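You operate a simulated robot arm through the tools that you are given. There is no shell and no other tool. Be economical: measure what you need, move in short steps, check, and stop when the job is done.

You are at the controls of a simulated robot arm. One attempt, no reset.

Task
Shut the yellow lid, open the vent, then heat the drum as the ticket says.
Fine: leave the heater on till the display shows that heat.

It is judged by the outcome, as a careful person would: the job done as asked, and still so three seconds after it is handed in. It fails if anything else is knocked over, pushed out of place, dropped, spilled or broken. A push-on lid holds only when it is set on centred and level and pressed home; a screw cap is set on level and turned clockwise until tight.

Robot
A 6-joint arm with a two-finger parallel gripper, fixed in place. Base frame: the origin is at the foot of the arm, x ahead of it, y to its left, z up; the work surface is at about z = 0.882. Units: m, degrees, N and s.
With the tool pointing down near the work surface it reaches from about 0.24 to 0.64 m from the base axis. Its first joint turns from -66.0 to 66.0 degrees. Payload 2.7 kg.
The TCP is the grasp point between the finger pads, 0.023 m short of the fingertips. In the tool frame z runs along the fingers and y along their closing line. The gripper opens to 0.094 m. The fingers are 0.038 m wide and 0.01 m thick; the gripper's body (0.054 by 0.096 m) begins 0.039 m behind the TCP.
Orientation is that of the tool frame in the base frame, as a unit quaternion [x, y, z, w]. With the fingers straight down and closing along the base's y, the tool's x points along the base's -x, its y along +y and its z along -z.

Tools
- The arm moves only by the tool jog_arm. Its argument "rows" is a list of rows, each a list of 3 entries, a list of its own where there are three numbers: the turn, a rotation vector about the base's x, y, z in units of 8 degrees (1.0 is 8 degrees), then the shift along the base's x, y, z in units of 30 mm (1.0 is 30 mm), then the gripper command, from -1 (fully open) to 1 (shut), values between in proportion. In form: [[[ax, ay, az], [x, y, z], claw], ...]. A call has 1 to 8 rows; each row shifts and turns the commanded pose from where the row before left it. A call with a number of a shift or a turn outside -1 to 1 is refused whole. Rows are played at 5 a second. More than 0.05 m and 8.6 degrees between two rows, or a gripper value outside its range, and nothing of the call is played. A pose out of reach is approached as far as the arm can. The call stops where the force on the tool passes 60 N (or 10 N more than at its start, if that is more) or the arm is blocked; 0.2 s more then pass. Each finger travels about 0.045 m/s and halts on what it meets, pressing with about 24 N; the grip force reading is that of the motor and also rises with nothing between the fingers. The clock runs only during rows and for 0.2 s after the last one: add rows that do not move to give the fingers time. The reply holds the time, the measured pose of the TCP, the force on the tool along the base axes, the opening and the grip force, in the units named above and with some noise.
- Cameras (640 x 400 px; columns grow to the right, rows downward): "scene" is fixed at [0.093, -0.4606, 1.393]; the picture's right is [0.48, -0.88, 0.00], its down [-0.59, -0.32, -0.74] and it looks along [0.65, 0.35, -0.68] (base axes); focal length 214 px, centre (320, 200). "wrist" rides on the gripper at [-0.039, 0, -0.044] in the tool frame; the picture's right is [0.00, -1.00, 0.00], its down [0.97, 0.00, -0.24] and it looks along [0.24, 0.00, 0.97] (tool axes); focal length 218 px, centre (320, 200).
- camera(camera): a new picture of that camera. The clock stands still meanwhile.
- probe_pixels(camera, pixels): there is no depth. For up to 12 entries [column, row, z] of the newest picture of that camera ("zoom" is the newest enlarged one), the place [x, y] in the base frame at which the ray of that pixel passes the height z, good to about 0.002 m. The clock stands still meanwhile.
- inspect(camera, box): a new picture of the part [left, top, right, bottom] of that camera's present view, enlarged. The clock stands still meanwhile.
- finish_job(): hands the job in; it is judged then, once.

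Work in short steps. Measure before you move; look again where a grasp or a placing could have gone wrong, and mend it. You have 80 turns and 54 pictures in all, those below and enlarged ones among them. Open the gripper and draw the arm clear of the work before you hand the job in, unless the task says otherwise; then end with one line.

The tools are called after "Request:" as a command line: name --argument value ..., lists and objects as JSON in quotes. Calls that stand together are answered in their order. jog_arm: Moves the arm, as the interface text tells. Its arguments: {"type":"object","properties":{"rows":{"type":"array","items":{"type":"array"}}},"required":["rows"]} The other tools are called the same way: camera (camera) takes a picture; probe_pixels (camera, pixels) gives the place at which the rays of pixels pass given heights; inspect (camera, box) takes an enlarged picture of a part of a camera's view; finish_job () hands the job in.

At the start:

```text
time: 0.0
eef_pos: [0.3854, -0.0203, 1.2478]
tool_rot: [0.0, 1.0, 0.001, 0.001]
ft_force: [0.1, 0.1, -0.7]
finger_gap: 0.0941
finger_force: 0.1
```

scene: 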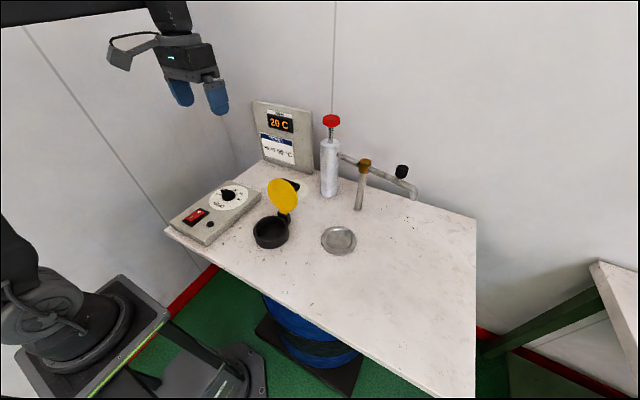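
wrist: 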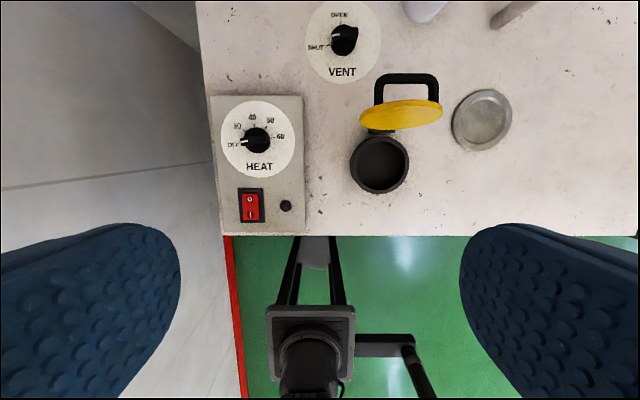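

The scene shows a display panel with a ticket near (278,150), a heater box, a yellow lid and a vent dial. I'll enlarge the ticket and the instrument area.

Request:
inspect --camera "scene" --box '[240, 95, 330, 175]'

Request:
inspect --camera "wrist" --box '[200, 0, 520, 240]'

Request:
inspect --camera "scene" --box '[160, 160, 360, 260]'

```text
5.00 times, centred on (285, 135) of scene
```

zoom: 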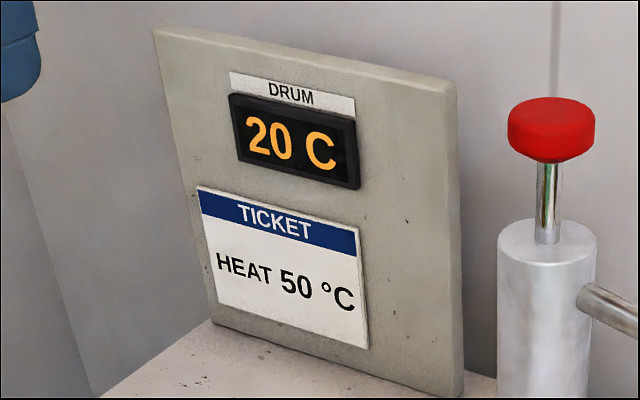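

```text
1.67 times, centred on (360, 120) of wrist
```

zoom: 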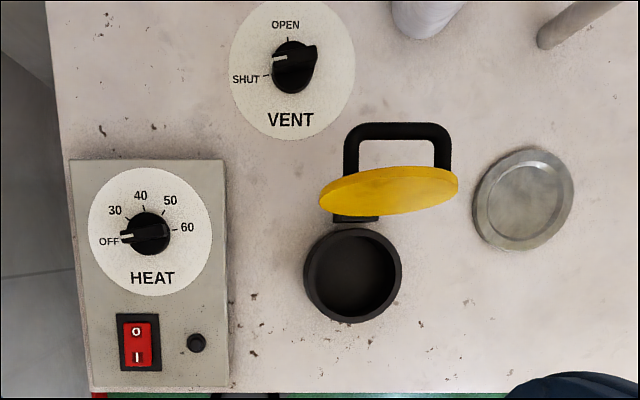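

```text
3.20 times, centred on (260, 210) of scene
```

zoom: 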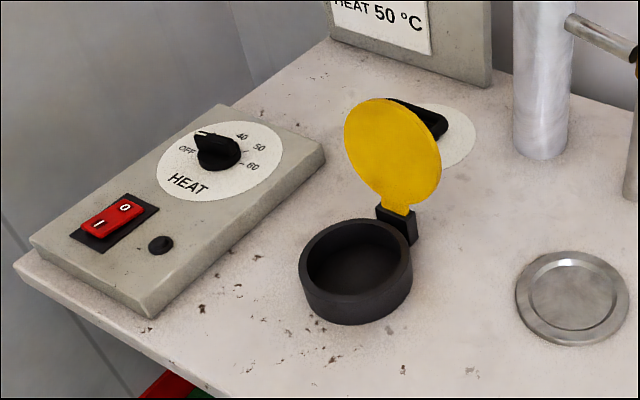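

The ticket asks for 50 °C. The lid is hinged on the +x side, with a black loop handle on its back. Next I'll probe the key points.

Request:
probe_pixels --camera "wrist" --pixels '[[344, 40, 0.882], [344, 40, 0.91], [256, 140, 0.91], [256, 140, 0.93], [251, 215, 0.91], [251, 200, 0.91], [380, 165, 0.91], [352, 165, 0.91], [408, 165, 0.91], [381, 132, 0.91], [377, 78, 0.94], [437, 78, 0.94]]'

Request:
probe_pixels --camera "scene" --pixels '[[228, 195, 0.91], [228, 195, 0.93], [270, 245, 0.882], [270, 222, 0.91], [285, 213, 0.91], [282, 180, 0.97], [269, 190, 0.96], [297, 205, 0.95], [196, 216, 0.91], [292, 185, 0.9], [229, 196, 0.9], [229, 196, 0.92]]'

```text
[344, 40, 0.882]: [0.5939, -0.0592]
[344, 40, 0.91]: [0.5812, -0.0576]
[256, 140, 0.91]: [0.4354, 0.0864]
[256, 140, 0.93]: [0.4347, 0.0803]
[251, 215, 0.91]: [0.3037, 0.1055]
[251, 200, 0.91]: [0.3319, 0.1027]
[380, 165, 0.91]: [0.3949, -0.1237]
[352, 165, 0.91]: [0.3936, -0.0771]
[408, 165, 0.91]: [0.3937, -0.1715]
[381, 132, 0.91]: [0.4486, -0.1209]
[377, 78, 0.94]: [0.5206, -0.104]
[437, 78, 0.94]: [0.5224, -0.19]
```

```text
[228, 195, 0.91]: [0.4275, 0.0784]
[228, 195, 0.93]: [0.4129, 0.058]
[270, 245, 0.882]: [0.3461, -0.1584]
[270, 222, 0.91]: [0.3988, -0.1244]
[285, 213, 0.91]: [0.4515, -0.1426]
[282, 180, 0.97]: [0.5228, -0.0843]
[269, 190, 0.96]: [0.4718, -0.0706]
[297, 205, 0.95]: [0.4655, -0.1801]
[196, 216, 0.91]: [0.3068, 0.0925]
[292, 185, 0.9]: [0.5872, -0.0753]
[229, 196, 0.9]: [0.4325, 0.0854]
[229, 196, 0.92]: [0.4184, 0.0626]
```

The probes put the cup near (0.395,-0.124), its hinge near x≈0.45, the vent knob near (0.585,-0.058) and the heat knob near (0.43,0.083). I'll move above and behind the lid for a better view.

Request:
jog_arm --rows '[[[0, 0, 0], [0.8, -0.83, -0.6], 1], [[0, 0, 0], [0.8, -0.83, -0.6], 1], [[0, 0, 0], [0.8, -0.83, -0.6], 1], [[0, 0, 0], [0.8, -0.83, -0.6], 1], [[0, 0, 0], [0, 0, 0], 1]]'

Request:
camera --camera "wrist"

Request:
camera --camera "scene"

```text
time: 1.2
eef_pos: [0.4817, -0.1208, 1.1744]
tool_rot: [0.0, 1.0, 0.001, 0.002]
ft_force: [-0.3, 0.2, 0.7]
finger_gap: 0.0
finger_force: 13.8
```

```text
48 pictures are left
```

wrist: 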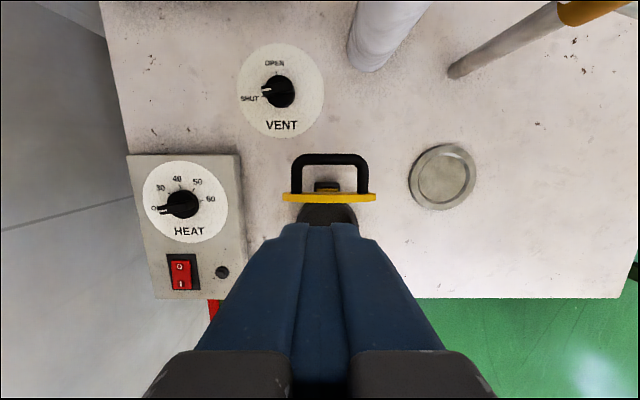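

```text
47 pictures are left
```

scene: 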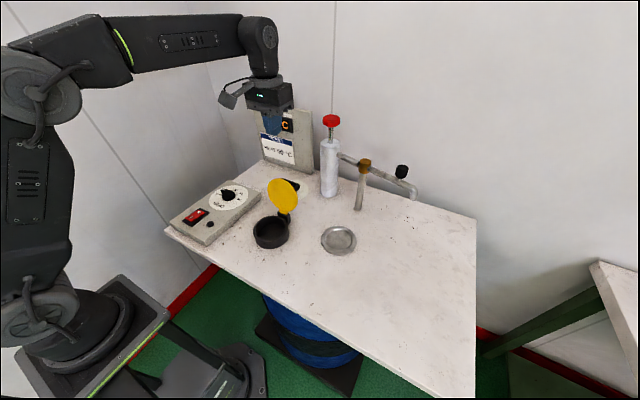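

The lid's handle is a U sticking out the back (+x) at rows 155-195. I'll probe for the lid top height and the handle position.

Request:
probe_pixels --camera "scene" --pixels '[[280, 178, 0.96], [280, 178, 0.98], [280, 178, 1.0], [283, 192, 0.94], [283, 192, 0.96], [291, 184, 0.9], [291, 184, 0.91]]'

Request:
probe_pixels --camera "wrist" --pixels '[[330, 197, 0.98], [330, 197, 1.0], [284, 197, 0.96], [376, 197, 0.96], [330, 158, 0.95], [295, 170, 0.95], [366, 170, 0.95], [281, 91, 0.905], [281, 91, 0.92], [182, 204, 0.92], [182, 204, 0.935], [181, 283, 0.92]]'

```text
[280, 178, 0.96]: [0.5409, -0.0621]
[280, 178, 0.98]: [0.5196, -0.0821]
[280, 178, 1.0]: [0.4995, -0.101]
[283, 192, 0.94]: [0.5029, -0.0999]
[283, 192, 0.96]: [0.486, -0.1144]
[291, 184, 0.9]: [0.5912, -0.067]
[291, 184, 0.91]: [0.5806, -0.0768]
```

```text
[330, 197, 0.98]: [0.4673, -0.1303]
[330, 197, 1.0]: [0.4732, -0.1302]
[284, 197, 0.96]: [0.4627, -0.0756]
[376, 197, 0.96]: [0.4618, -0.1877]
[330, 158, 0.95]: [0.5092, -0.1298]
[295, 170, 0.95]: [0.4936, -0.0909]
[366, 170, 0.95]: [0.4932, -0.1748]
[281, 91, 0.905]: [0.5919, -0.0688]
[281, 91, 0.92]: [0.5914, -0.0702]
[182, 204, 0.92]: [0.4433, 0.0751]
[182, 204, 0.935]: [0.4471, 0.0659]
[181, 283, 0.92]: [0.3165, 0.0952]
```

The lid top is at about z 1.02 and x 0.475, centred at y≈-0.13, with the handle near z 0.965. I'll go behind the top of the lid with closed fingers, clear of the handle.

Request:
jog_arm --rows '[[[0, 0, 0], [1, -0.3, 0], 1], [[0, 0, 0], [0.2, 0, -1], 1], [[0, 0, 0], [0, 0, -1], 1], [[0, 0, 0], [0, 0, -1], 1], [[0, 0, 0], [0, 0, -1], 1], [[0, 0, 0], [0, 0, -0.9], 1], [[0, 0, 0], [0, 0, 0], 1]]'

Request:
camera --camera "scene"

Request:
camera --camera "wrist"

```text
time: 2.8
eef_pos: [0.518, -0.1283, 1.0287]
tool_rot: [0.0, 1.0, 0.001, 0.002]
ft_force: [-0.7, -0.1, 0.3]
finger_gap: 0.0
finger_force: 24.3
```

```text
46 pictures are left
```

scene: 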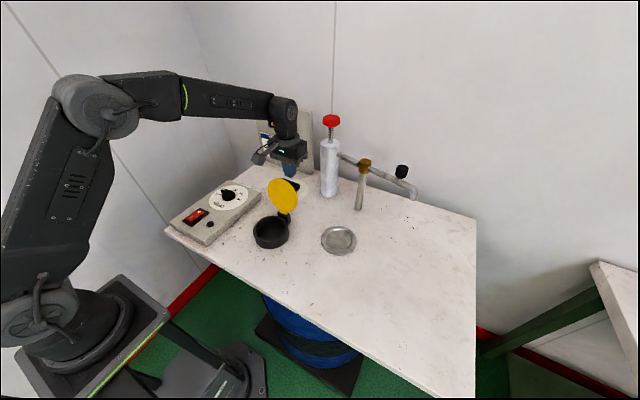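

```text
45 pictures are left
```

wrist: 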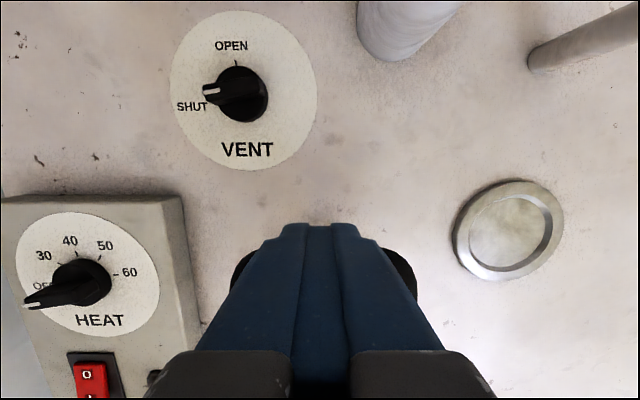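

The fingertips at (290,177) sit just behind the lid top. I'll lower slightly and push towards -x.

Request:
jog_arm --rows '[[[0, 0, 0], [0, 0, -0.3], 1], [[0, 0, 0], [-0.6, 0, 0], 1], [[0, 0, 0], [-0.6, 0, 0], 1], [[0, 0, 0], [-0.6, 0, 0], 1], [[0, 0, 0], [0, 0, 0], 1]]'

Request:
inspect --camera "scene" --box '[220, 120, 380, 260]'

```text
time: 4.0
eef_pos: [0.4679, -0.128, 1.026]
tool_rot: [-0.001, 1.0, 0.0, 0.01]
ft_force: [10.1, 7.5, 38.6]
finger_gap: 0.0001
finger_force: 23.9
```

```text
2.86 times, centred on (300, 190) of scene
```

zoom: 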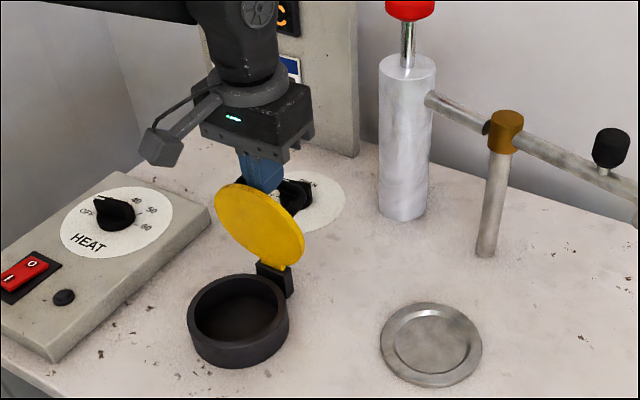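

The lid has turned partway, but a 39 N upward force says the handle bar is rising under the fingers. I'll lift off and see if the lid stays.

Request:
jog_arm --rows '[[[0, 0, 0], [0, 0, 0.6], 1], [[0, 0, 0], [0, 0, 1], 1], [[0, 0, 0], [0.8, 0, 1], 1], [[0, 0, 0], [0.8, 0, 0.5], 1], [[0, 0, 0], [0.8, 0, 0], 1], [[0, 0, 0], [0, 0, 0], 1]]'

Request:
inspect --camera "scene" --box '[220, 120, 380, 260]'

Request:
camera --camera "wrist"

```text
time: 5.4
eef_pos: [0.536, -0.1296, 1.1132]
tool_rot: [0.001, 1.0, 0.002, 0.0]
ft_force: [0.0, 0.5, -0.6]
finger_gap: 0.0003
finger_force: 24.0
```

```text
2.86 times, centred on (300, 190) of scene
```

zoom: 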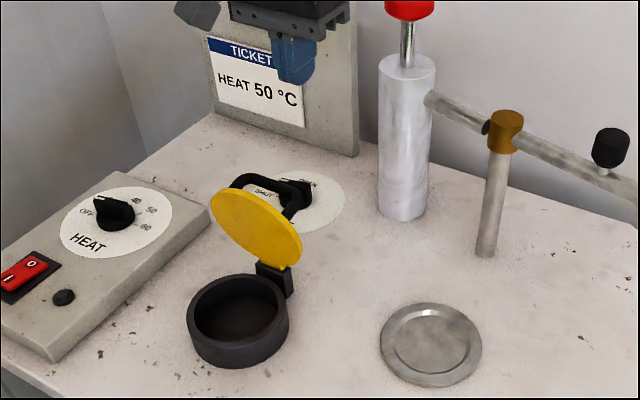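

```text
42 pictures are left
```

wrist: 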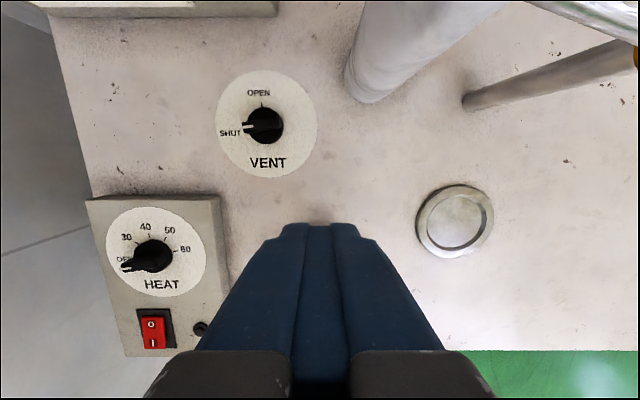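

The lid stays at about 40° by friction, with its handle bar now pointing up. I'll come down behind the bar and push it towards -x.

Request:
jog_arm --rows '[[[0, 0, 0], [0, 0, -1], 1], [[0, 0, 0], [0, 0, -1], 1], [[0, 0, 0], [0, 0, -1], 1], [[0, 0, 0], [0, 0, -1], 1], [[0, 0, 0], [-0.6, 0, 0], 1], [[0, 0, 0], [-0.6, 0, 0], 1], [[0, 0, 0], [-0.6, 0, 0], 1], [[0, 0, 0], [0, 0, 0], 1]]'

Request:
inspect --camera "scene" --box '[220, 120, 380, 260]'

```text
time: 7.2
eef_pos: [0.4806, -0.1305, 0.9935]
tool_rot: [0.0, 1.0, 0.001, 0.001]
ft_force: [-0.4, 0.7, 0.3]
finger_gap: 0.0
finger_force: 23.7
```

```text
2.86 times, centred on (300, 190) of scene
```

zoom: 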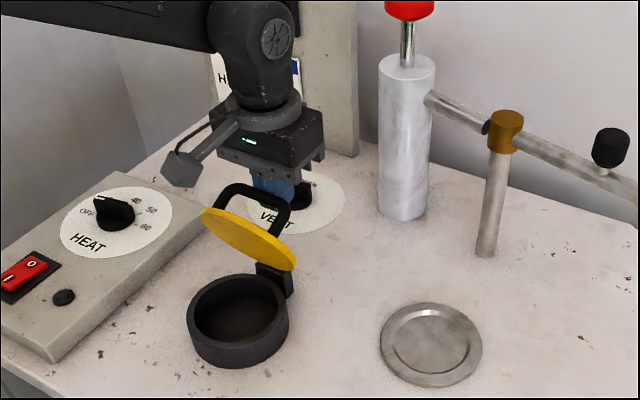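

The push is closing the lid smoothly with no notable force, so I'll continue towards -x.

Request:
jog_arm --rows '[[[0, 0, 0], [-0.6, 0, 0], 1], [[0, 0, 0], [-0.6, 0, 0], 1], [[0, 0, 0], [-0.5, 0, 0], 1], [[0, 0, 0], [0, 0, 0], 1]]'

Request:
inspect --camera "scene" --box '[220, 120, 380, 260]'

```text
time: 8.2
eef_pos: [0.4303, -0.1293, 0.9929]
tool_rot: [0.0, 1.0, 0.001, 0.002]
ft_force: [-0.6, -0.5, 0.5]
finger_gap: 0.0
finger_force: 24.1
```

```text
2.86 times, centred on (300, 190) of scene
```

zoom: 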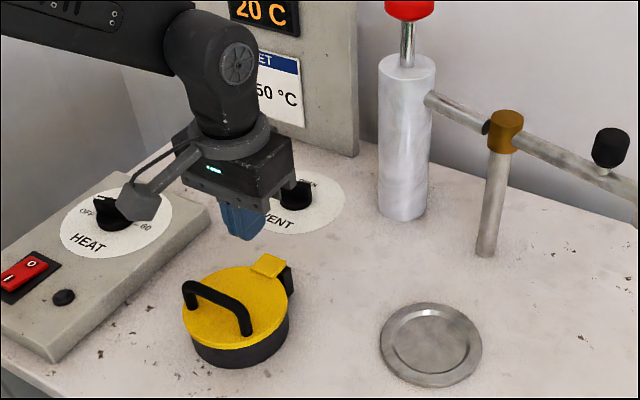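

The lid now lies shut on the cup. I'll press gently on the handle bar to make sure it is home.

Request:
jog_arm --rows '[[[0, 0, 0], [0, 0, 0.8], 1], [[0, 0, 0], [-0.7, 0, 0], 1], [[0, 0, 0], [-0.6, 0.2, 0], 1], [[0, 0, 0], [0, 0, -0.6], 1], [[0, 0, 0], [0, 0, -0.4], 1], [[0, 0, 0], [0, 0, -0.2], 1], [[0, 0, 0], [0, 0, 0], 1]]'

Request:
inspect --camera "scene" --box '[220, 120, 380, 260]'

Request:
camera --camera "wrist"

```text
time: 9.8
eef_pos: [0.3909, -0.1226, 0.9805]
tool_rot: [-0.001, 1.0, 0.001, 0.002]
ft_force: [-0.2, 1.1, 0.5]
finger_gap: 0.0002
finger_force: 24.0
```

```text
2.86 times, centred on (300, 190) of scene
```

zoom: 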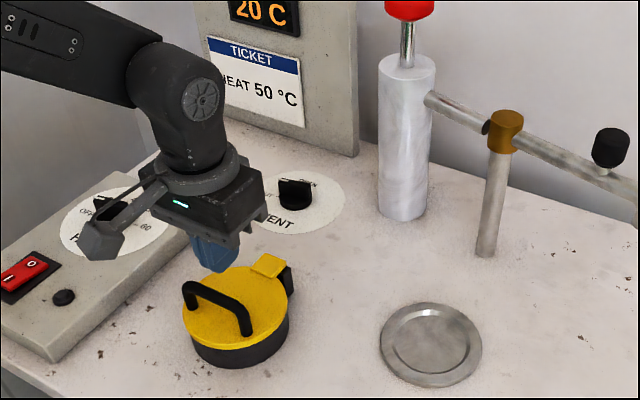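

```text
38 pictures are left
```

wrist: 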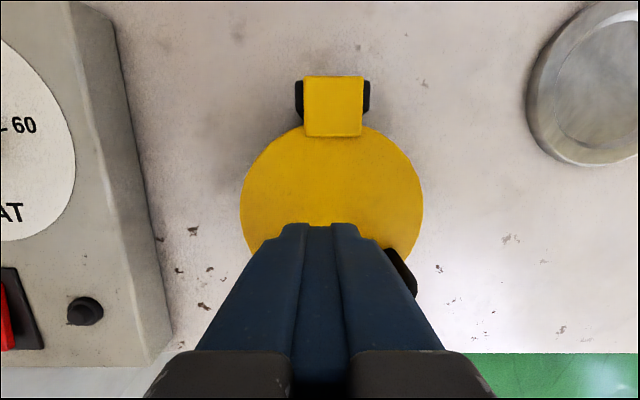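

The finger is still clear of everything (no force). I'll probe for the bar position.

Request:
probe_pixels --camera "zoom" --pixels '[[215, 293, 0.95], [215, 293, 0.96], [215, 293, 0.97], [188, 285, 0.96], [246, 318, 0.96], [235, 310, 0.92]]'

Request:
probe_pixels --camera "wrist" --pixels '[[241, 205, 0.92], [423, 205, 0.92], [332, 127, 0.92], [410, 290, 0.96]]'

```text
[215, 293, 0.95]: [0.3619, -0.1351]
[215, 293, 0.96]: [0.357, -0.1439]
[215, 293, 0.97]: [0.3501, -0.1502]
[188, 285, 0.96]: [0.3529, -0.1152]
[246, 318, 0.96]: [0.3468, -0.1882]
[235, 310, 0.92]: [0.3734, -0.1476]
```

```text
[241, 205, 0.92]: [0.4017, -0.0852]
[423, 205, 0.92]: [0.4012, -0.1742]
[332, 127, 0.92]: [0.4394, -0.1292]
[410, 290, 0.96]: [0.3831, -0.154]
```

The bar is near x≈0.365, z≈0.95. I'll raise, move over it and press down gently.

Request:
jog_arm --rows '[[[0, 0, 0], [0, 0, 0.6], 1], [[0, 0, 0], [-0.8, -0.2, 0], 1], [[0, 0, 0], [0, 0, -0.5], 1], [[0, 0, 0], [0, 0, -0.3], 1], [[0, 0, 0], [0, 0, -0.2], 1], [[0, 0, 0], [0, 0, -0.2], 1], [[0, 0, 0], [0, 0, 0], 1]]'

Request:
inspect --camera "scene" --box '[220, 120, 380, 260]'

```text
time: 11.4
eef_pos: [0.3684, -0.1295, 0.9671]
tool_rot: [-0.001, 1.0, 0.001, 0.003]
ft_force: [-8.7, 4.1, 19.3]
finger_gap: 0.0
finger_force: 23.9
stopped in row 7: the force on the tool passed its limit (the readings are from after the stop); the commanded pose is now the measured one
```

```text
2.86 times, centred on (300, 190) of scene
```

zoom: 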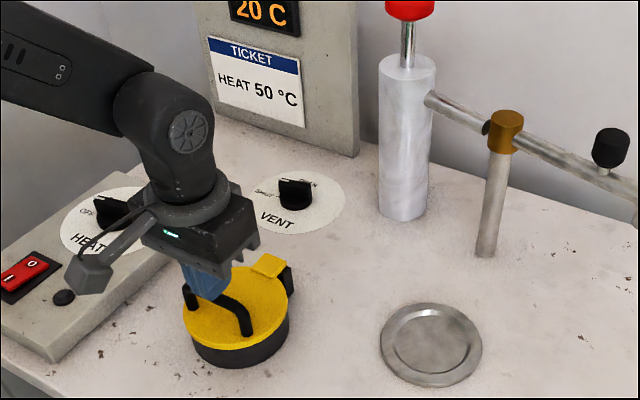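

The lid is pressed home with the force limit reached and no movement. Next I'll rise and move to look at the vent knob.

Request:
jog_arm --rows '[[[0, 0, 0], [0, 0, 1], 1], [[0, 0, 0], [0, 0, 1], 1], [[0, 0, 0], [0, 0, 1], -1], [[0, 0, 0], [1, 0.5, 0.5], -1], [[0, 0, 0], [1, 0.5, 0], -1], [[0, 0, 0], [1, 0.5, 0], -1], [[0, 0, 0], [1, 0.5, 0], -1], [[0, 0, 0], [0, 0, 0], -1]]'

Request:
camera --camera "wrist"

Request:
camera --camera "scene"

Request:
probe_pixels --camera "scene" --pixels '[[263, 159, 0.882], [309, 174, 0.882], [330, 193, 0.882], [310, 109, 1.1]]'

```text
time: 13.2
eef_pos: [0.4887, -0.0689, 1.0716]
tool_rot: [-0.001, 1.0, 0.0, 0.003]
ft_force: [0.4, -0.2, 0.4]
finger_gap: 0.0944
finger_force: 0.1
```

```text
36 pictures are left
```

wrist: 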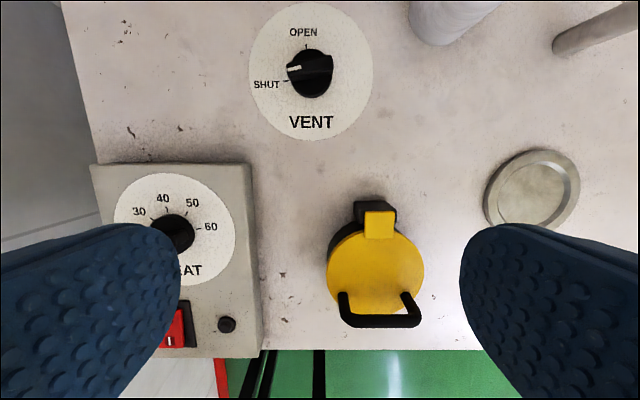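

```text
35 pictures are left
```

scene: 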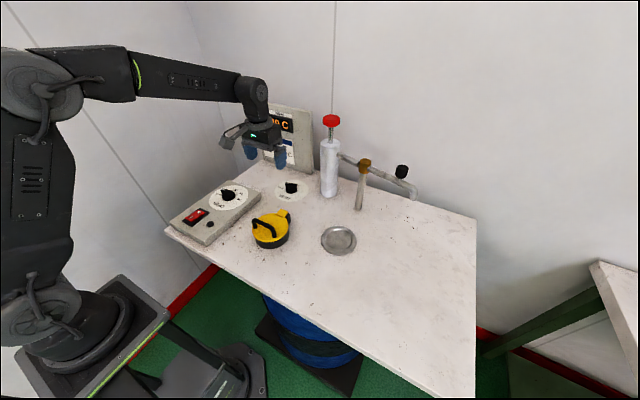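

```text
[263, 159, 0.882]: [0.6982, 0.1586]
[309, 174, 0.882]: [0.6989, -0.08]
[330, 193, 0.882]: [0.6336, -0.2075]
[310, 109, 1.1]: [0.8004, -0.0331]
```

The panel stands at x≈0.70, leaving enough room around the vent knob at (310,73). I'll enlarge the knob for its shape and bar direction.

Request:
inspect --camera "wrist" --box '[240, 0, 384, 145]'

Request:
inspect --camera "scene" --box '[190, 170, 320, 250]'

Request:
probe_pixels --camera "wrist" --pixels '[[310, 73, 0.882], [310, 73, 0.9], [310, 73, 0.91], [174, 232, 0.91], [174, 232, 0.93]]'

Request:
probe_pixels --camera "scene" --pixels '[[291, 188, 0.9], [291, 194, 0.882], [229, 200, 0.905], [291, 183, 0.9], [291, 183, 0.905]]'

```text
2.76 times, centred on (312, 72) of wrist
```

zoom: 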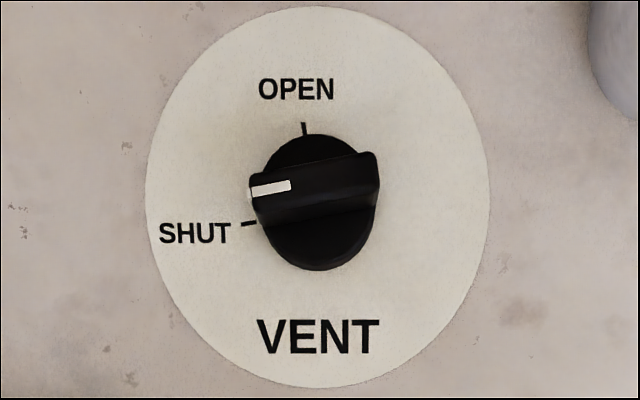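

```text
4.92 times, centred on (255, 210) of scene
```

zoom: 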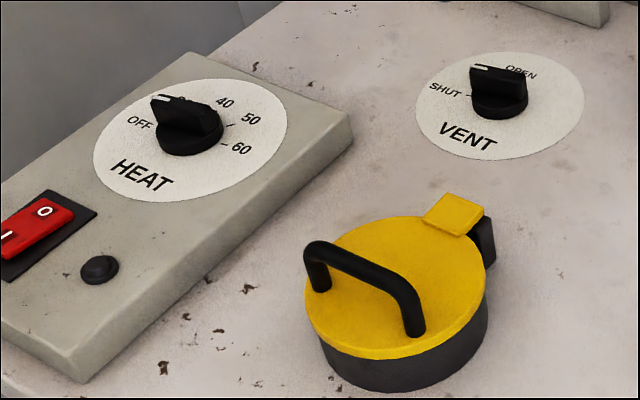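

```text
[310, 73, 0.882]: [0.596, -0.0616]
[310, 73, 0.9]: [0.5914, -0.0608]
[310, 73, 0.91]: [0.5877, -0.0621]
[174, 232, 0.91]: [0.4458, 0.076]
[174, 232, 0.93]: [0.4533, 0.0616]
```

```text
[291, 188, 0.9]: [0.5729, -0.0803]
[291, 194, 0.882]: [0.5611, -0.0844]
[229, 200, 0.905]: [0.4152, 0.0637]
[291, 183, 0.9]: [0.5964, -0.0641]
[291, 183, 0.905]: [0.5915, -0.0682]
```

I'll compute the dial's true geometry (ticks, plate edges and bar ends) by probing.

Request:
probe_pixels --camera "wrist" --pixels '[[286.3, 80.3, 0.884], [305.8, 46.3, 0.884], [249, 70.2, 0.884], [373.6, 73.8, 0.884], [311.3, 1.3, 0.884], [312, 140.1, 0.884], [286.6, 70.2, 0.91], [333.4, 61.9, 0.91]]'

```text
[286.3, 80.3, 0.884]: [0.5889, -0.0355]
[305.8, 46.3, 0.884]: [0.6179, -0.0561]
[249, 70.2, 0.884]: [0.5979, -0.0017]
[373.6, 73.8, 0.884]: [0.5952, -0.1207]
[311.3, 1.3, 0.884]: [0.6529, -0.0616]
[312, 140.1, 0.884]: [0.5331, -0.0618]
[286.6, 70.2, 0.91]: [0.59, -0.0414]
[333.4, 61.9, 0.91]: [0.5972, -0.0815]
```

The vent's centre is (0.594,-0.0615), with the pointer at 100° (SHUT) and OPEN at about 10°, so it needs a −90° turn. I'll yaw the tool +100° so the fingers close across the bar, moving above the knob.

Request:
jog_arm --rows '[[[0, 0, 1], [0.45, 0.03, 0], 0], [[0, 0, 1], [0.45, 0.03, 0], 0], [[0, 0, 1], [0.45, 0.03, 0], 0], [[0, 0, 1], [0.45, 0.03, 0], 0], [[0, 0, 1], [0.45, 0.03, 0], 0], [[0, 0, 1], [0.45, 0.03, 0], 0], [[0, 0, 1], [0.45, 0.03, 0], 0], [[0, 0, 1], [0.36, 0.03, 0], 0]]'

Request:
jog_arm --rows '[[[0, 0, 1], [0, 0, -0.6], 0], [[0, 0, 1], [0, 0, -0.6], 0], [[0, 0, 1], [0, 0, -0.6], 0], [[0, 0, 1], [0, 0, -0.6], 0], [[0, 0, 0.5], [0, 0, -0.6], 0], [[0, 0, 0], [0, 0, 0], 0]]'

Request:
camera --camera "wrist"

Request:
camera --camera "scene"

```text
time: 15.0
eef_pos: [0.5935, -0.0617, 1.0718]
tool_rot: [-0.532, 0.847, 0.002, 0.003]
ft_force: [0.4, -0.4, -0.1]
finger_gap: 0.0469
finger_force: 0.1
```

```text
time: 16.4
eef_pos: [0.594, -0.0637, 0.9813]
tool_rot: [0.766, -0.642, -0.001, -0.002]
ft_force: [-0.5, 0.0, 0.3]
finger_gap: 0.0468
finger_force: 0.1
```

```text
32 pictures are left
```

wrist: 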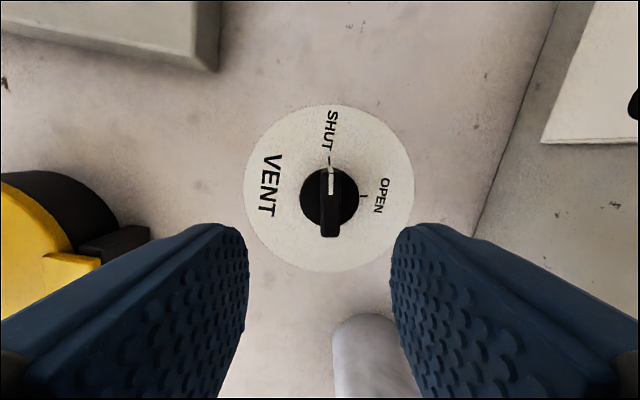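

```text
31 pictures are left
```

scene: 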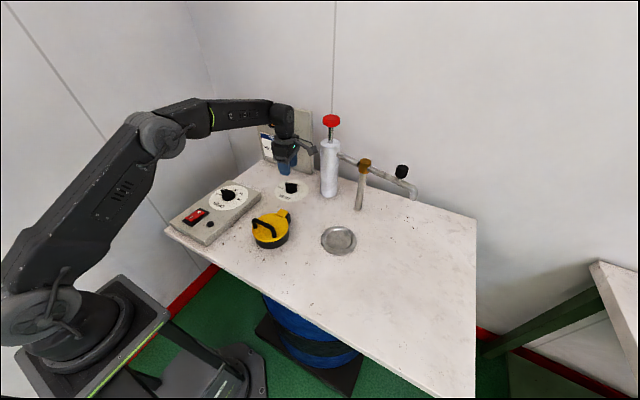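

The bar is aligned between the fingers at (330,200). I'll check its exact offset.

Request:
probe_pixels --camera "wrist" --pixels '[[330, 202, 0.905], [330, 202, 0.91], [330, 200, 0.884], [330, 188, 0.884], [244, 185, 0.884], [413, 190, 0.884], [330, 105, 0.884], [330, 272, 0.884]]'

```text
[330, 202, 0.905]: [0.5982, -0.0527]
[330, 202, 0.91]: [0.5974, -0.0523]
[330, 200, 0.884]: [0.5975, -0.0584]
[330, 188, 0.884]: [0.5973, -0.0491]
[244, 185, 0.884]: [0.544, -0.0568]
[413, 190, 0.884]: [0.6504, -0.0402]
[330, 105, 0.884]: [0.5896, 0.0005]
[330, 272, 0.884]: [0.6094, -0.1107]
```

Combining three views puts the knob nearer (0.600,-0.057) and a bit lower than assumed. I'll shift there, descend a little and look again.

Request:
jog_arm --rows '[[[0, 0, 0], [0.2, 0.2, -0.5], 0], [[0, 0, 0], [0, 0, -0.5], 0], [[0, 0, 0], [0, 0, 0], 0]]'

Request:
camera --camera "wrist"

Request:
inspect --camera "scene" --box '[250, 140, 330, 210]'

```text
time: 17.2
eef_pos: [0.5996, -0.0567, 0.951]
tool_rot: [0.766, -0.642, -0.003, -0.002]
ft_force: [-0.6, -0.7, 0.7]
finger_gap: 0.0468
finger_force: 0.1
```

```text
30 pictures are left
```

wrist: 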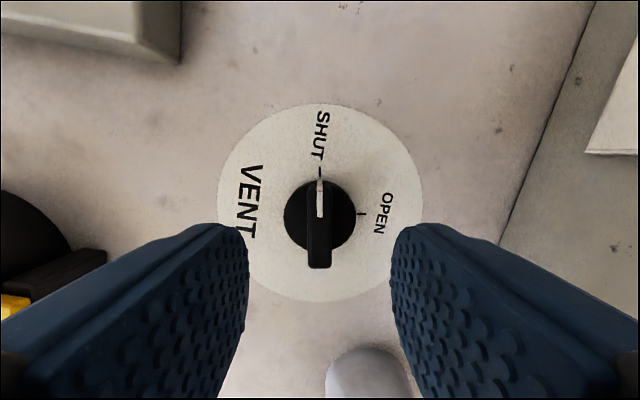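

```text
5.71 times, centred on (290, 175) of scene
```

zoom: 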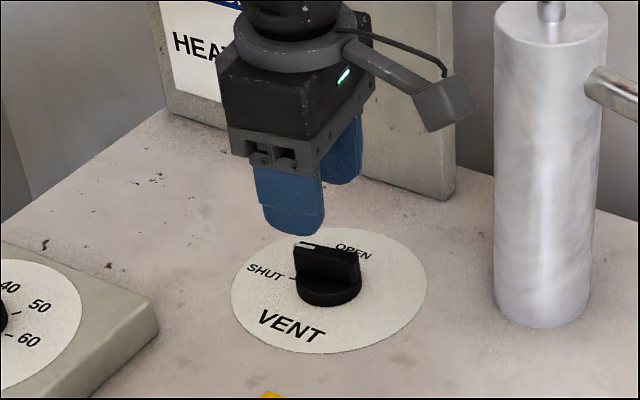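

The bar is now centred between the fingers at (319,222), matching the TCP axis. I'll descend slowly toward the knob base.

Request:
jog_arm --rows '[[[0, 0, 0], [0, 0, -0.5], 0], [[0, 0, 0], [0, 0, -0.5], 0], [[0, 0, 0], [0, 0, -0.2], 0], [[0, 0, 0], [0, 0, -0.1], 0], [[0, 0, 0], [0, 0, 0], 0]]'

Request:
inspect --camera "scene" --box '[250, 140, 330, 210]'

```text
time: 18.4
eef_pos: [0.5997, -0.0565, 0.9122]
tool_rot: [0.766, -0.642, -0.001, -0.002]
ft_force: [0.0, 0.4, 0.7]
finger_gap: 0.0467
finger_force: 0.0
```

```text
5.71 times, centred on (290, 175) of scene
```

zoom: 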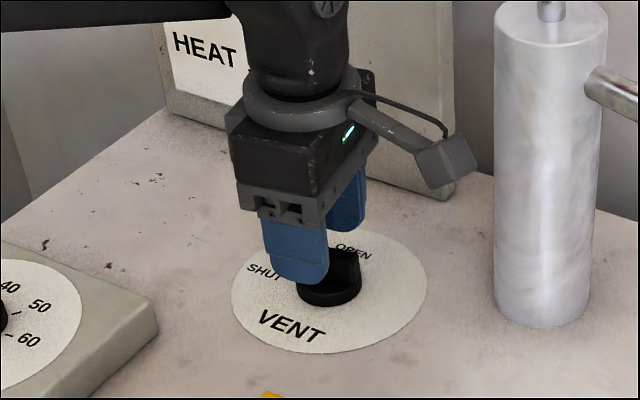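

The fingertips are level with the bar. I'll close on it.

Request:
jog_arm --rows '[[[0, 0, 0], [0, 0, 0], 0.5], [[0, 0, 0], [0, 0, 0], 1], [[0, 0, 0], [0, 0, 0], 1], [[0, 0, 0], [0, 0, 0], 1]]'

```text
time: 19.4
eef_pos: [0.5996, -0.0554, 0.9118]
tool_rot: [0.767, -0.642, -0.002, -0.001]
ft_force: [-5.2, -0.2, 1.6]
finger_gap: 0.0128
finger_force: 44.9
```

The bar is gripped at 12.8 mm with a small side force. I'll turn clockwise in stages.

Request:
jog_arm --rows '[[[0, 0, -1], [0, 0, 0], 1], [[0, 0, -1], [0, 0, 0], 1], [[0, 0, -1], [0, 0, 0], 1], [[0, 0, -1], [0, 0, 0], 1], [[0, 0, -1], [0, 0, 0], 1], [[0, 0, 0], [0, 0, 0], 1]]'

Request:
inspect --camera "wrist" --box '[200, 60, 440, 240]'

```text
time: 20.8
eef_pos: [0.602, -0.057, 0.9121]
tool_rot: [-0.5, 0.866, -0.001, 0.005]
ft_force: [32.8, -3.7, -13.1]
finger_gap: 0.0129
finger_force: 45.7
```

```text
2.22 times, centred on (320, 150) of wrist
```

zoom: 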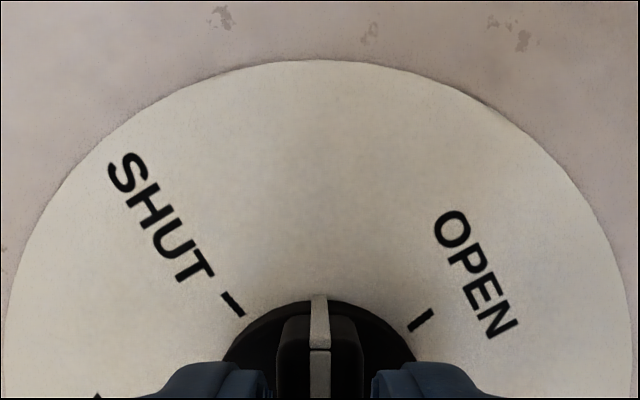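

The knob follows (pointer midway), and the +33 N in x says the true axis lies a few mm further in +x. I'll correct that while turning the rest.

Request:
jog_arm --rows '[[[0, 0, 0], [0.13, 0, 0], 1], [[0, 0, -1], [0, 0, 0], 1], [[0, 0, -1], [0, 0, 0], 1], [[0, 0, -1], [0, 0, 0], 1], [[0, 0, -1], [0, 0, 0], 1], [[0, 0, 0], [0, 0, 0], 1]]'

Request:
inspect --camera "wrist" --box '[200, 60, 440, 240]'

```text
time: 22.2
eef_pos: [0.6036, -0.0579, 0.9122]
tool_rot: [-0.242, 0.97, 0.0, 0.001]
ft_force: [0.0, -16.2, -6.1]
finger_gap: 0.013
finger_force: 45.0
```

```text
2.22 times, centred on (320, 150) of wrist
```

zoom: 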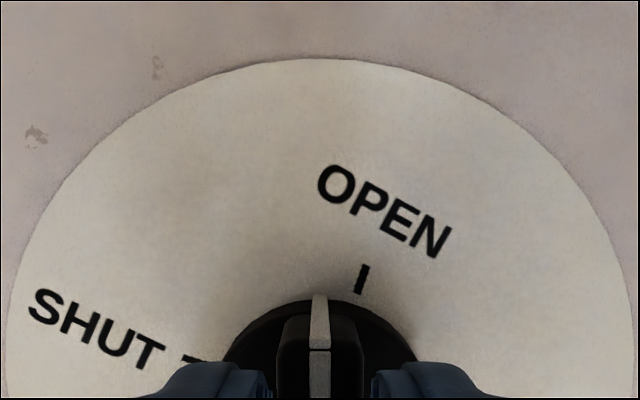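

About 18° remain (the OPEN tick at (361,278) is just right of the pointer). I'll finish the turn.

Request:
jog_arm --rows '[[[0, 0, -1], [0, -0.06, 0], 1], [[0, 0, -1], [0, 0, 0], 1], [[0, 0, -0.3], [0, 0, 0], 1], [[0, 0, 0], [0, 0, 0], 1]]'

Request:
inspect --camera "wrist" --box '[200, 60, 440, 240]'

```text
time: 23.2
eef_pos: [0.6045, -0.0587, 0.9127]
tool_rot: [-0.083, 0.997, -0.001, 0.003]
ft_force: [1.1, -15.7, -5.6]
finger_gap: 0.0128
finger_force: 44.6
```

```text
2.22 times, centred on (320, 150) of wrist
```

zoom: 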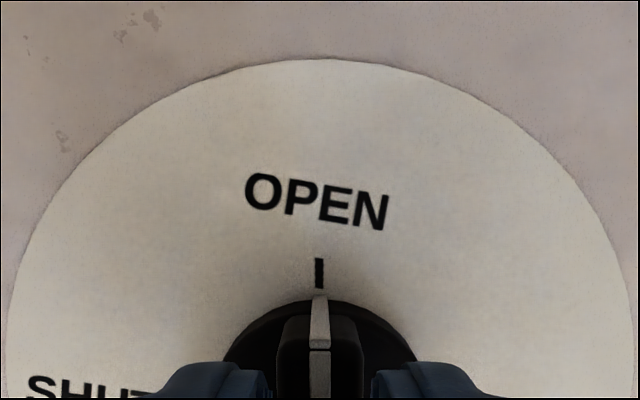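

The pointer is right on the OPEN tick. I'll release, rise, and move above the heater panel.

Request:
jog_arm --rows '[[[0, 0, 0], [0, 0, 0], 0], [[0, 0, 0], [0, 0, 0], 0], [[0, 0, 0], [0, 0, 0], 0], [[0, 0, 0], [0, 0, 1], 0], [[0, 0, 0], [0, 0, 1], 0], [[0, 0, -0.6], [0, 0, 1], 0], [[0, 0, -0.6], [0, 0, 1], 0]]'

Request:
jog_arm --rows '[[[0, 0, 0], [-1, 0.7, 0], 0], [[0, 0, 0], [-1, 0.7, 0], 0], [[0, 0, 0], [-1, 0.7, 0], 0], [[0, 0, 0], [-1, 0.7, 0], 0], [[0, 0, 0], [-1, 0.7, 0], 0], [[0, 0, 0], [-1, 0.7, 0], 0], [[0, 0, 0], [0, 0, 0], 0]]'

Request:
camera --camera "wrist"

Request:
inspect --camera "scene" --box '[220, 150, 340, 230]'

```text
time: 24.8
eef_pos: [0.6032, -0.0576, 1.0335]
tool_rot: [0.0, 1.0, 0.0, 0.002]
ft_force: [-0.6, 0.1, -0.4]
finger_gap: 0.047
finger_force: 0.1
```

```text
time: 26.4
eef_pos: [0.4239, 0.0687, 1.0325]
tool_rot: [0.001, 1.0, 0.0, 0.002]
ft_force: [0.5, 0.6, 0.3]
finger_gap: 0.0469
finger_force: 0.0
```

```text
24 pictures are left
```

wrist: 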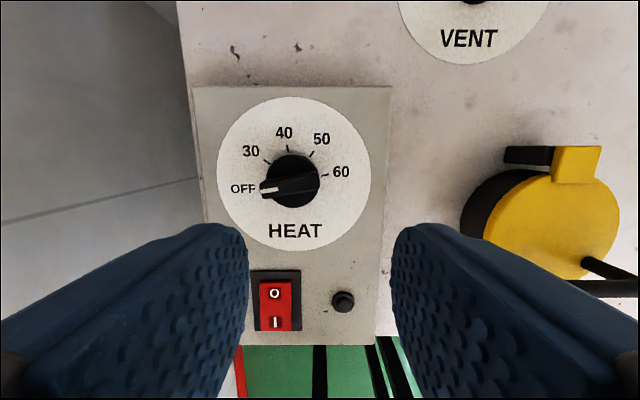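

```text
5.00 times, centred on (280, 190) of scene
```

zoom: 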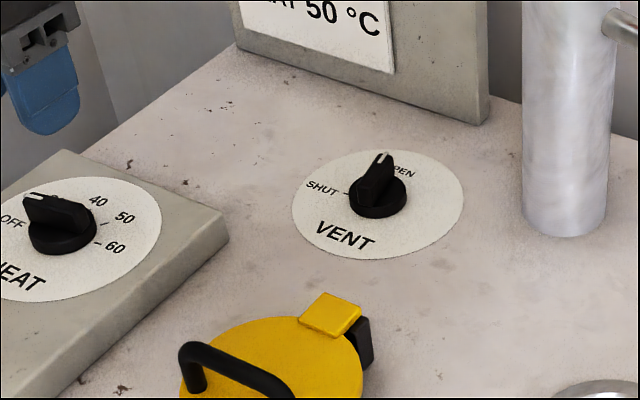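

The vent stays at OPEN. I'll probe the heat knob centre and its ticks.

Request:
inspect --camera "wrist" --box '[205, 90, 385, 255]'

Request:
probe_pixels --camera "wrist" --pixels '[[290, 183, 0.905], [290, 183, 0.92], [294, 174, 0.895], [294, 174, 0.905], [217, 175, 0.9], [371, 178, 0.9], [295, 97, 0.9], [295, 251, 0.9]]'

```text
2.42 times, centred on (295, 172) of wrist
```

zoom: 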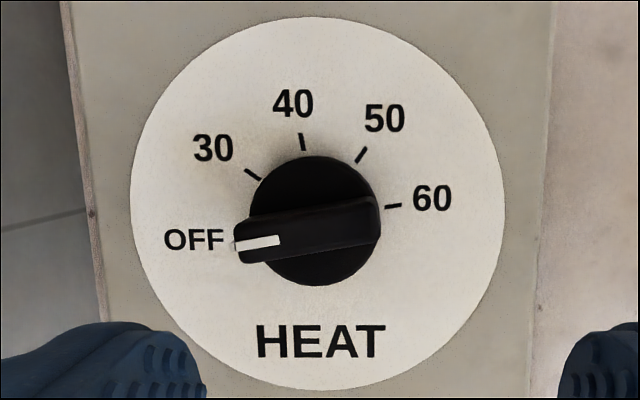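

```text
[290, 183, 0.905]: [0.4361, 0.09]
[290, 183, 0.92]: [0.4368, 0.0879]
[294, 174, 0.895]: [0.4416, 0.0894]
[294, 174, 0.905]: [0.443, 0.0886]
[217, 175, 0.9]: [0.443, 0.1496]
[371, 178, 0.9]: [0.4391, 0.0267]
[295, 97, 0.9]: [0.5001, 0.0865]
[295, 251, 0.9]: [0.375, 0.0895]
```

The heat knob centre is about (0.439,0.088) with its pointer at about 100°. I'll yaw +101° and move above it.

Request:
jog_arm --rows '[[[0, 0, 1], [0.25, 0.32, 0], 0], [[0, 0, 1], [0.25, 0.32, 0], 0], [[0, 0, 1], [0, 0, 0], 0], [[0, 0, 1], [0, 0, 0], 0], [[0, 0, 1], [0, 0, 0], 0], [[0, 0, 1], [0, 0, 0], 0], [[0, 0, 1], [0, 0, 0], 0], [[0, 0, 1], [0, 0, 0], 0]]'

Request:
jog_arm --rows '[[[0, 0, 1], [0, 0, -0.4], 0], [[0, 0, 1], [0, 0, -0.4], 0], [[0, 0, 1], [0, 0, -0.4], 0], [[0, 0, 1], [0, 0, -0.4], 0], [[0, 0, 0.65], [0, 0, -0.2], 0], [[0, 0, 0], [0, 0, 0], 0]]'

Request:
camera --camera "wrist"

```text
time: 28.2
eef_pos: [0.4386, 0.0872, 1.0328]
tool_rot: [-0.532, 0.847, 0.001, 0.002]
ft_force: [-0.1, 0.9, 0.4]
finger_gap: 0.0471
finger_force: 0.0
```

```text
time: 29.6
eef_pos: [0.4391, 0.0869, 0.9779]
tool_rot: [0.774, -0.634, -0.002, -0.002]
ft_force: [-0.2, 1.0, 0.3]
finger_gap: 0.0471
finger_force: 0.1
```

```text
21 pictures are left
```

wrist: 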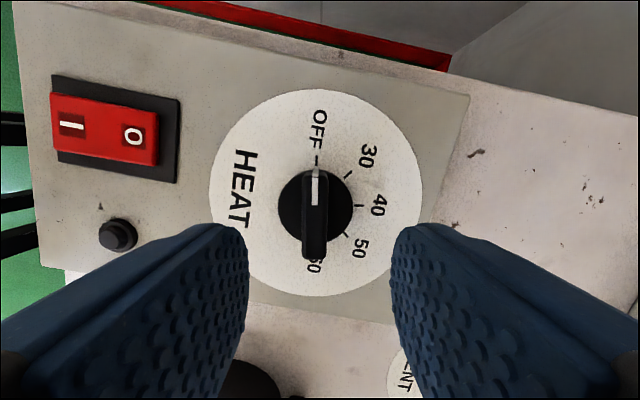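

The bar is aligned at (314,212). By comparison with the vent, a shift of about (+2,+2) mm centres it and the grip height is z≈0.943, so I'll descend there and close.

Request:
jog_arm --rows '[[[0, 0, 0], [0.06, 0.07, -0.4], 0], [[0, 0, 0], [0, 0, -0.4], 0], [[0, 0, 0], [0, 0, -0.3], 0], [[0, 0, 0], [0, 0, 0], 0]]'

Request:
inspect --camera "scene" --box '[180, 150, 290, 240]'

```text
time: 30.6
eef_pos: [0.4397, 0.0904, 0.9451]
tool_rot: [0.773, -0.634, -0.002, -0.001]
ft_force: [0.1, 0.4, 0.8]
finger_gap: 0.047
finger_force: 0.1
```

```text
4.44 times, centred on (235, 195) of scene
```

zoom: 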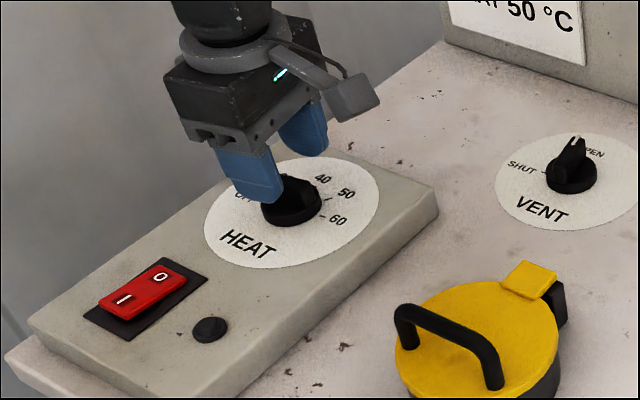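

The height looks right and nothing is touching, so I'll close on the bar.

Request:
jog_arm --rows '[[[0, 0, 0], [0, 0, -0.05], 0.5], [[0, 0, 0], [0, 0, 0], 1], [[0, 0, 0], [0, 0, 0], 1], [[0, 0, 0], [0, 0, 0], 1]]'

Request:
jog_arm --rows '[[[0, 0, -1], [0, 0, 0], 1], [[0, 0, -1], [0, 0, 0], 1], [[0, 0, -1], [0, 0, 0], 1], [[0, 0, 0], [0, 0, 0], 1]]'

Request:
inspect --camera "wrist" --box '[200, 60, 440, 240]'

```text
time: 31.6
eef_pos: [0.435, 0.089, 0.9428]
tool_rot: [0.772, -0.635, -0.006, 0.004]
ft_force: [-37.1, -6.9, 22.0]
finger_gap: 0.0128
finger_force: 45.1
```

```text
time: 32.6
eef_pos: [0.4353, 0.0879, 0.9442]
tool_rot: [-0.624, 0.781, 0.005, -0.006]
ft_force: [-49.7, -2.5, 33.2]
finger_gap: 0.013
finger_force: 45.4
```

```text
2.22 times, centred on (320, 150) of wrist
```

zoom: 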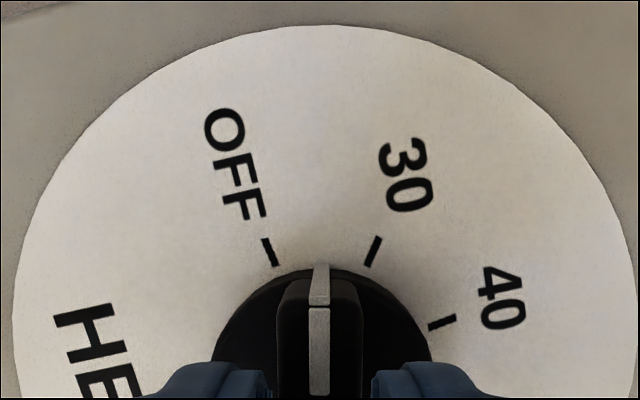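

The turn works, but -50 N in x says my command sits too far in +x. I'll shift back about 7 mm and see the force.

Request:
jog_arm --rows '[[[0, 0, 0], [-0.25, 0, 0], 1], [[0, 0, 0], [0, 0, 0], 1]]'

```text
time: 33.2
eef_pos: [0.4345, 0.0897, 0.9442]
tool_rot: [-0.625, 0.781, 0.001, 0.005]
ft_force: [4.0, 3.2, 4.9]
finger_gap: 0.0
finger_force: 42.4
```

The gap reads 0, so the fingers slipped off the bar. I'll lift slightly, open and look.

Request:
jog_arm --rows '[[[0, 0, 0], [0, 0, 0.5], 1], [[0, 0, 0], [0, 0, 0.7], 0.4], [[0, 0, 0], [0, 0, 0], 0], [[0, 0, 0], [0, 0, 0], 0]]'

Request:
camera --camera "wrist"

```text
time: 34.2
eef_pos: [0.4327, 0.0885, 0.9803]
tool_rot: [-0.625, 0.781, 0.002, 0.003]
ft_force: [-0.3, 0.3, -0.2]
finger_gap: 0.0473
finger_force: 0.1
```

```text
18 pictures are left
```

wrist: 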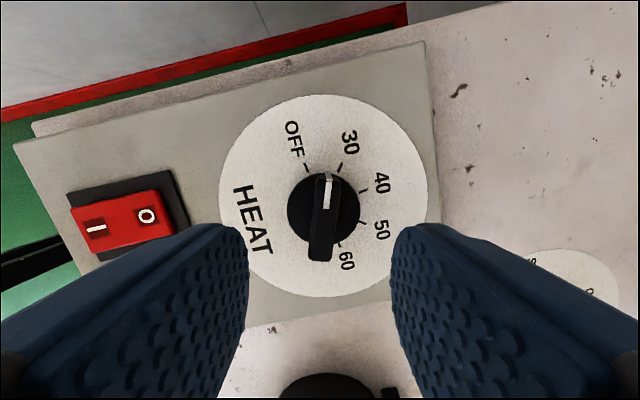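

The bar is still near centre (324,217), turned about 7° past the tool. I'll align yaw, shift +2 mm in x, go slightly deeper and re-grip.

Request:
jog_arm --rows '[[[0, 0, -0.9], [0.07, 0, -0.4], 0], [[0, 0, 0], [0, 0, -0.5], 0], [[0, 0, 0], [0, 0, -0.4], 0], [[0, 0, 0], [0, 0, -0.1], 0], [[0, 0, 0], [0, 0, 0], 0]]'

Request:
jog_arm --rows '[[[0, 0, 0], [0, 0, 0], 0.5], [[0, 0, 0], [0, 0, 0], 1], [[0, 0, 0], [0, 0, 0], 1], [[0, 0, 0], [0, 0, 0], 1]]'

```text
time: 35.4
eef_pos: [0.435, 0.0881, 0.937]
tool_rot: [-0.574, 0.819, 0.001, 0.002]
ft_force: [-0.7, 0.0, -0.3]
finger_gap: 0.0468
finger_force: 0.0
```

```text
time: 36.4
eef_pos: [0.4343, 0.0888, 0.9369]
tool_rot: [-0.575, 0.818, 0.003, 0.002]
ft_force: [-4.0, 2.1, 1.3]
finger_gap: 0.0128
finger_force: 45.1
```

A solid grip with little force, so I'll turn clockwise in stages.

Request:
jog_arm --rows '[[[0, 0, -1], [0, 0, 0], 1], [[0, 0, -1], [0, 0, 0], 1], [[0, 0, -1], [0, 0, 0], 1], [[0, 0, -1], [0, 0, 0], 1], [[0, 0, 0], [0, 0, 0], 1]]'

```text
time: 37.6
eef_pos: [0.4339, 0.0892, 0.936]
tool_rot: [-0.326, 0.945, 0.002, 0.002]
ft_force: [-15.4, 3.3, -4.2]
finger_gap: 0.0125
finger_force: 44.9
```

The force is modest. I'll nudge -1.5 mm in x and continue.

Request:
jog_arm --rows '[[[0, 0, -1], [-0.05, 0, 0], 1], [[0, 0, -1], [0, 0, 0], 1], [[0, 0, -1], [0, 0, 0], 1], [[0, 0, -1], [0, 0, 0], 1], [[0, 0, 0], [0, 0, 0], 1]]'

Request:
inspect --camera "wrist" --box '[200, 60, 440, 240]'

```text
time: 38.8
eef_pos: [0.4331, 0.0891, 0.9368]
tool_rot: [-0.052, 0.999, 0.0, 0.002]
ft_force: [2.5, 15.8, -22.1]
finger_gap: 0.0126
finger_force: 44.5
```

```text
2.22 times, centred on (320, 150) of wrist
```

zoom: 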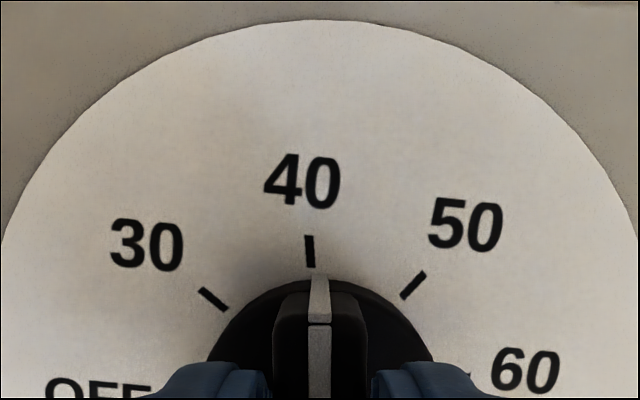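

The pointer is just past 40, with the 50 tick about 42° further. I'll turn 37° and check.

Request:
jog_arm --rows '[[[0, 0, -1], [0, 0.05, 0], 1], [[0, 0, -1], [0, 0, 0], 1], [[0, 0, -1], [0, 0, 0], 1], [[0, 0, -1], [0, 0, 0], 1], [[0, 0, -0.6], [0, 0, 0], 1], [[0, 0, 0], [0, 0, 0], 1]]'

Request:
inspect --camera "wrist" --box '[200, 60, 440, 240]'

```text
time: 40.2
eef_pos: [0.4341, 0.0903, 0.9374]
tool_rot: [0.266, 0.964, -0.001, 0.002]
ft_force: [9.5, 10.6, -27.3]
finger_gap: 0.0129
finger_force: 44.8
```

```text
2.22 times, centred on (320, 150) of wrist
```

zoom: 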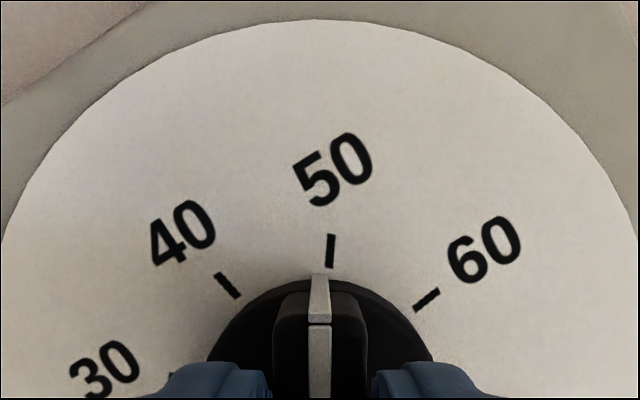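

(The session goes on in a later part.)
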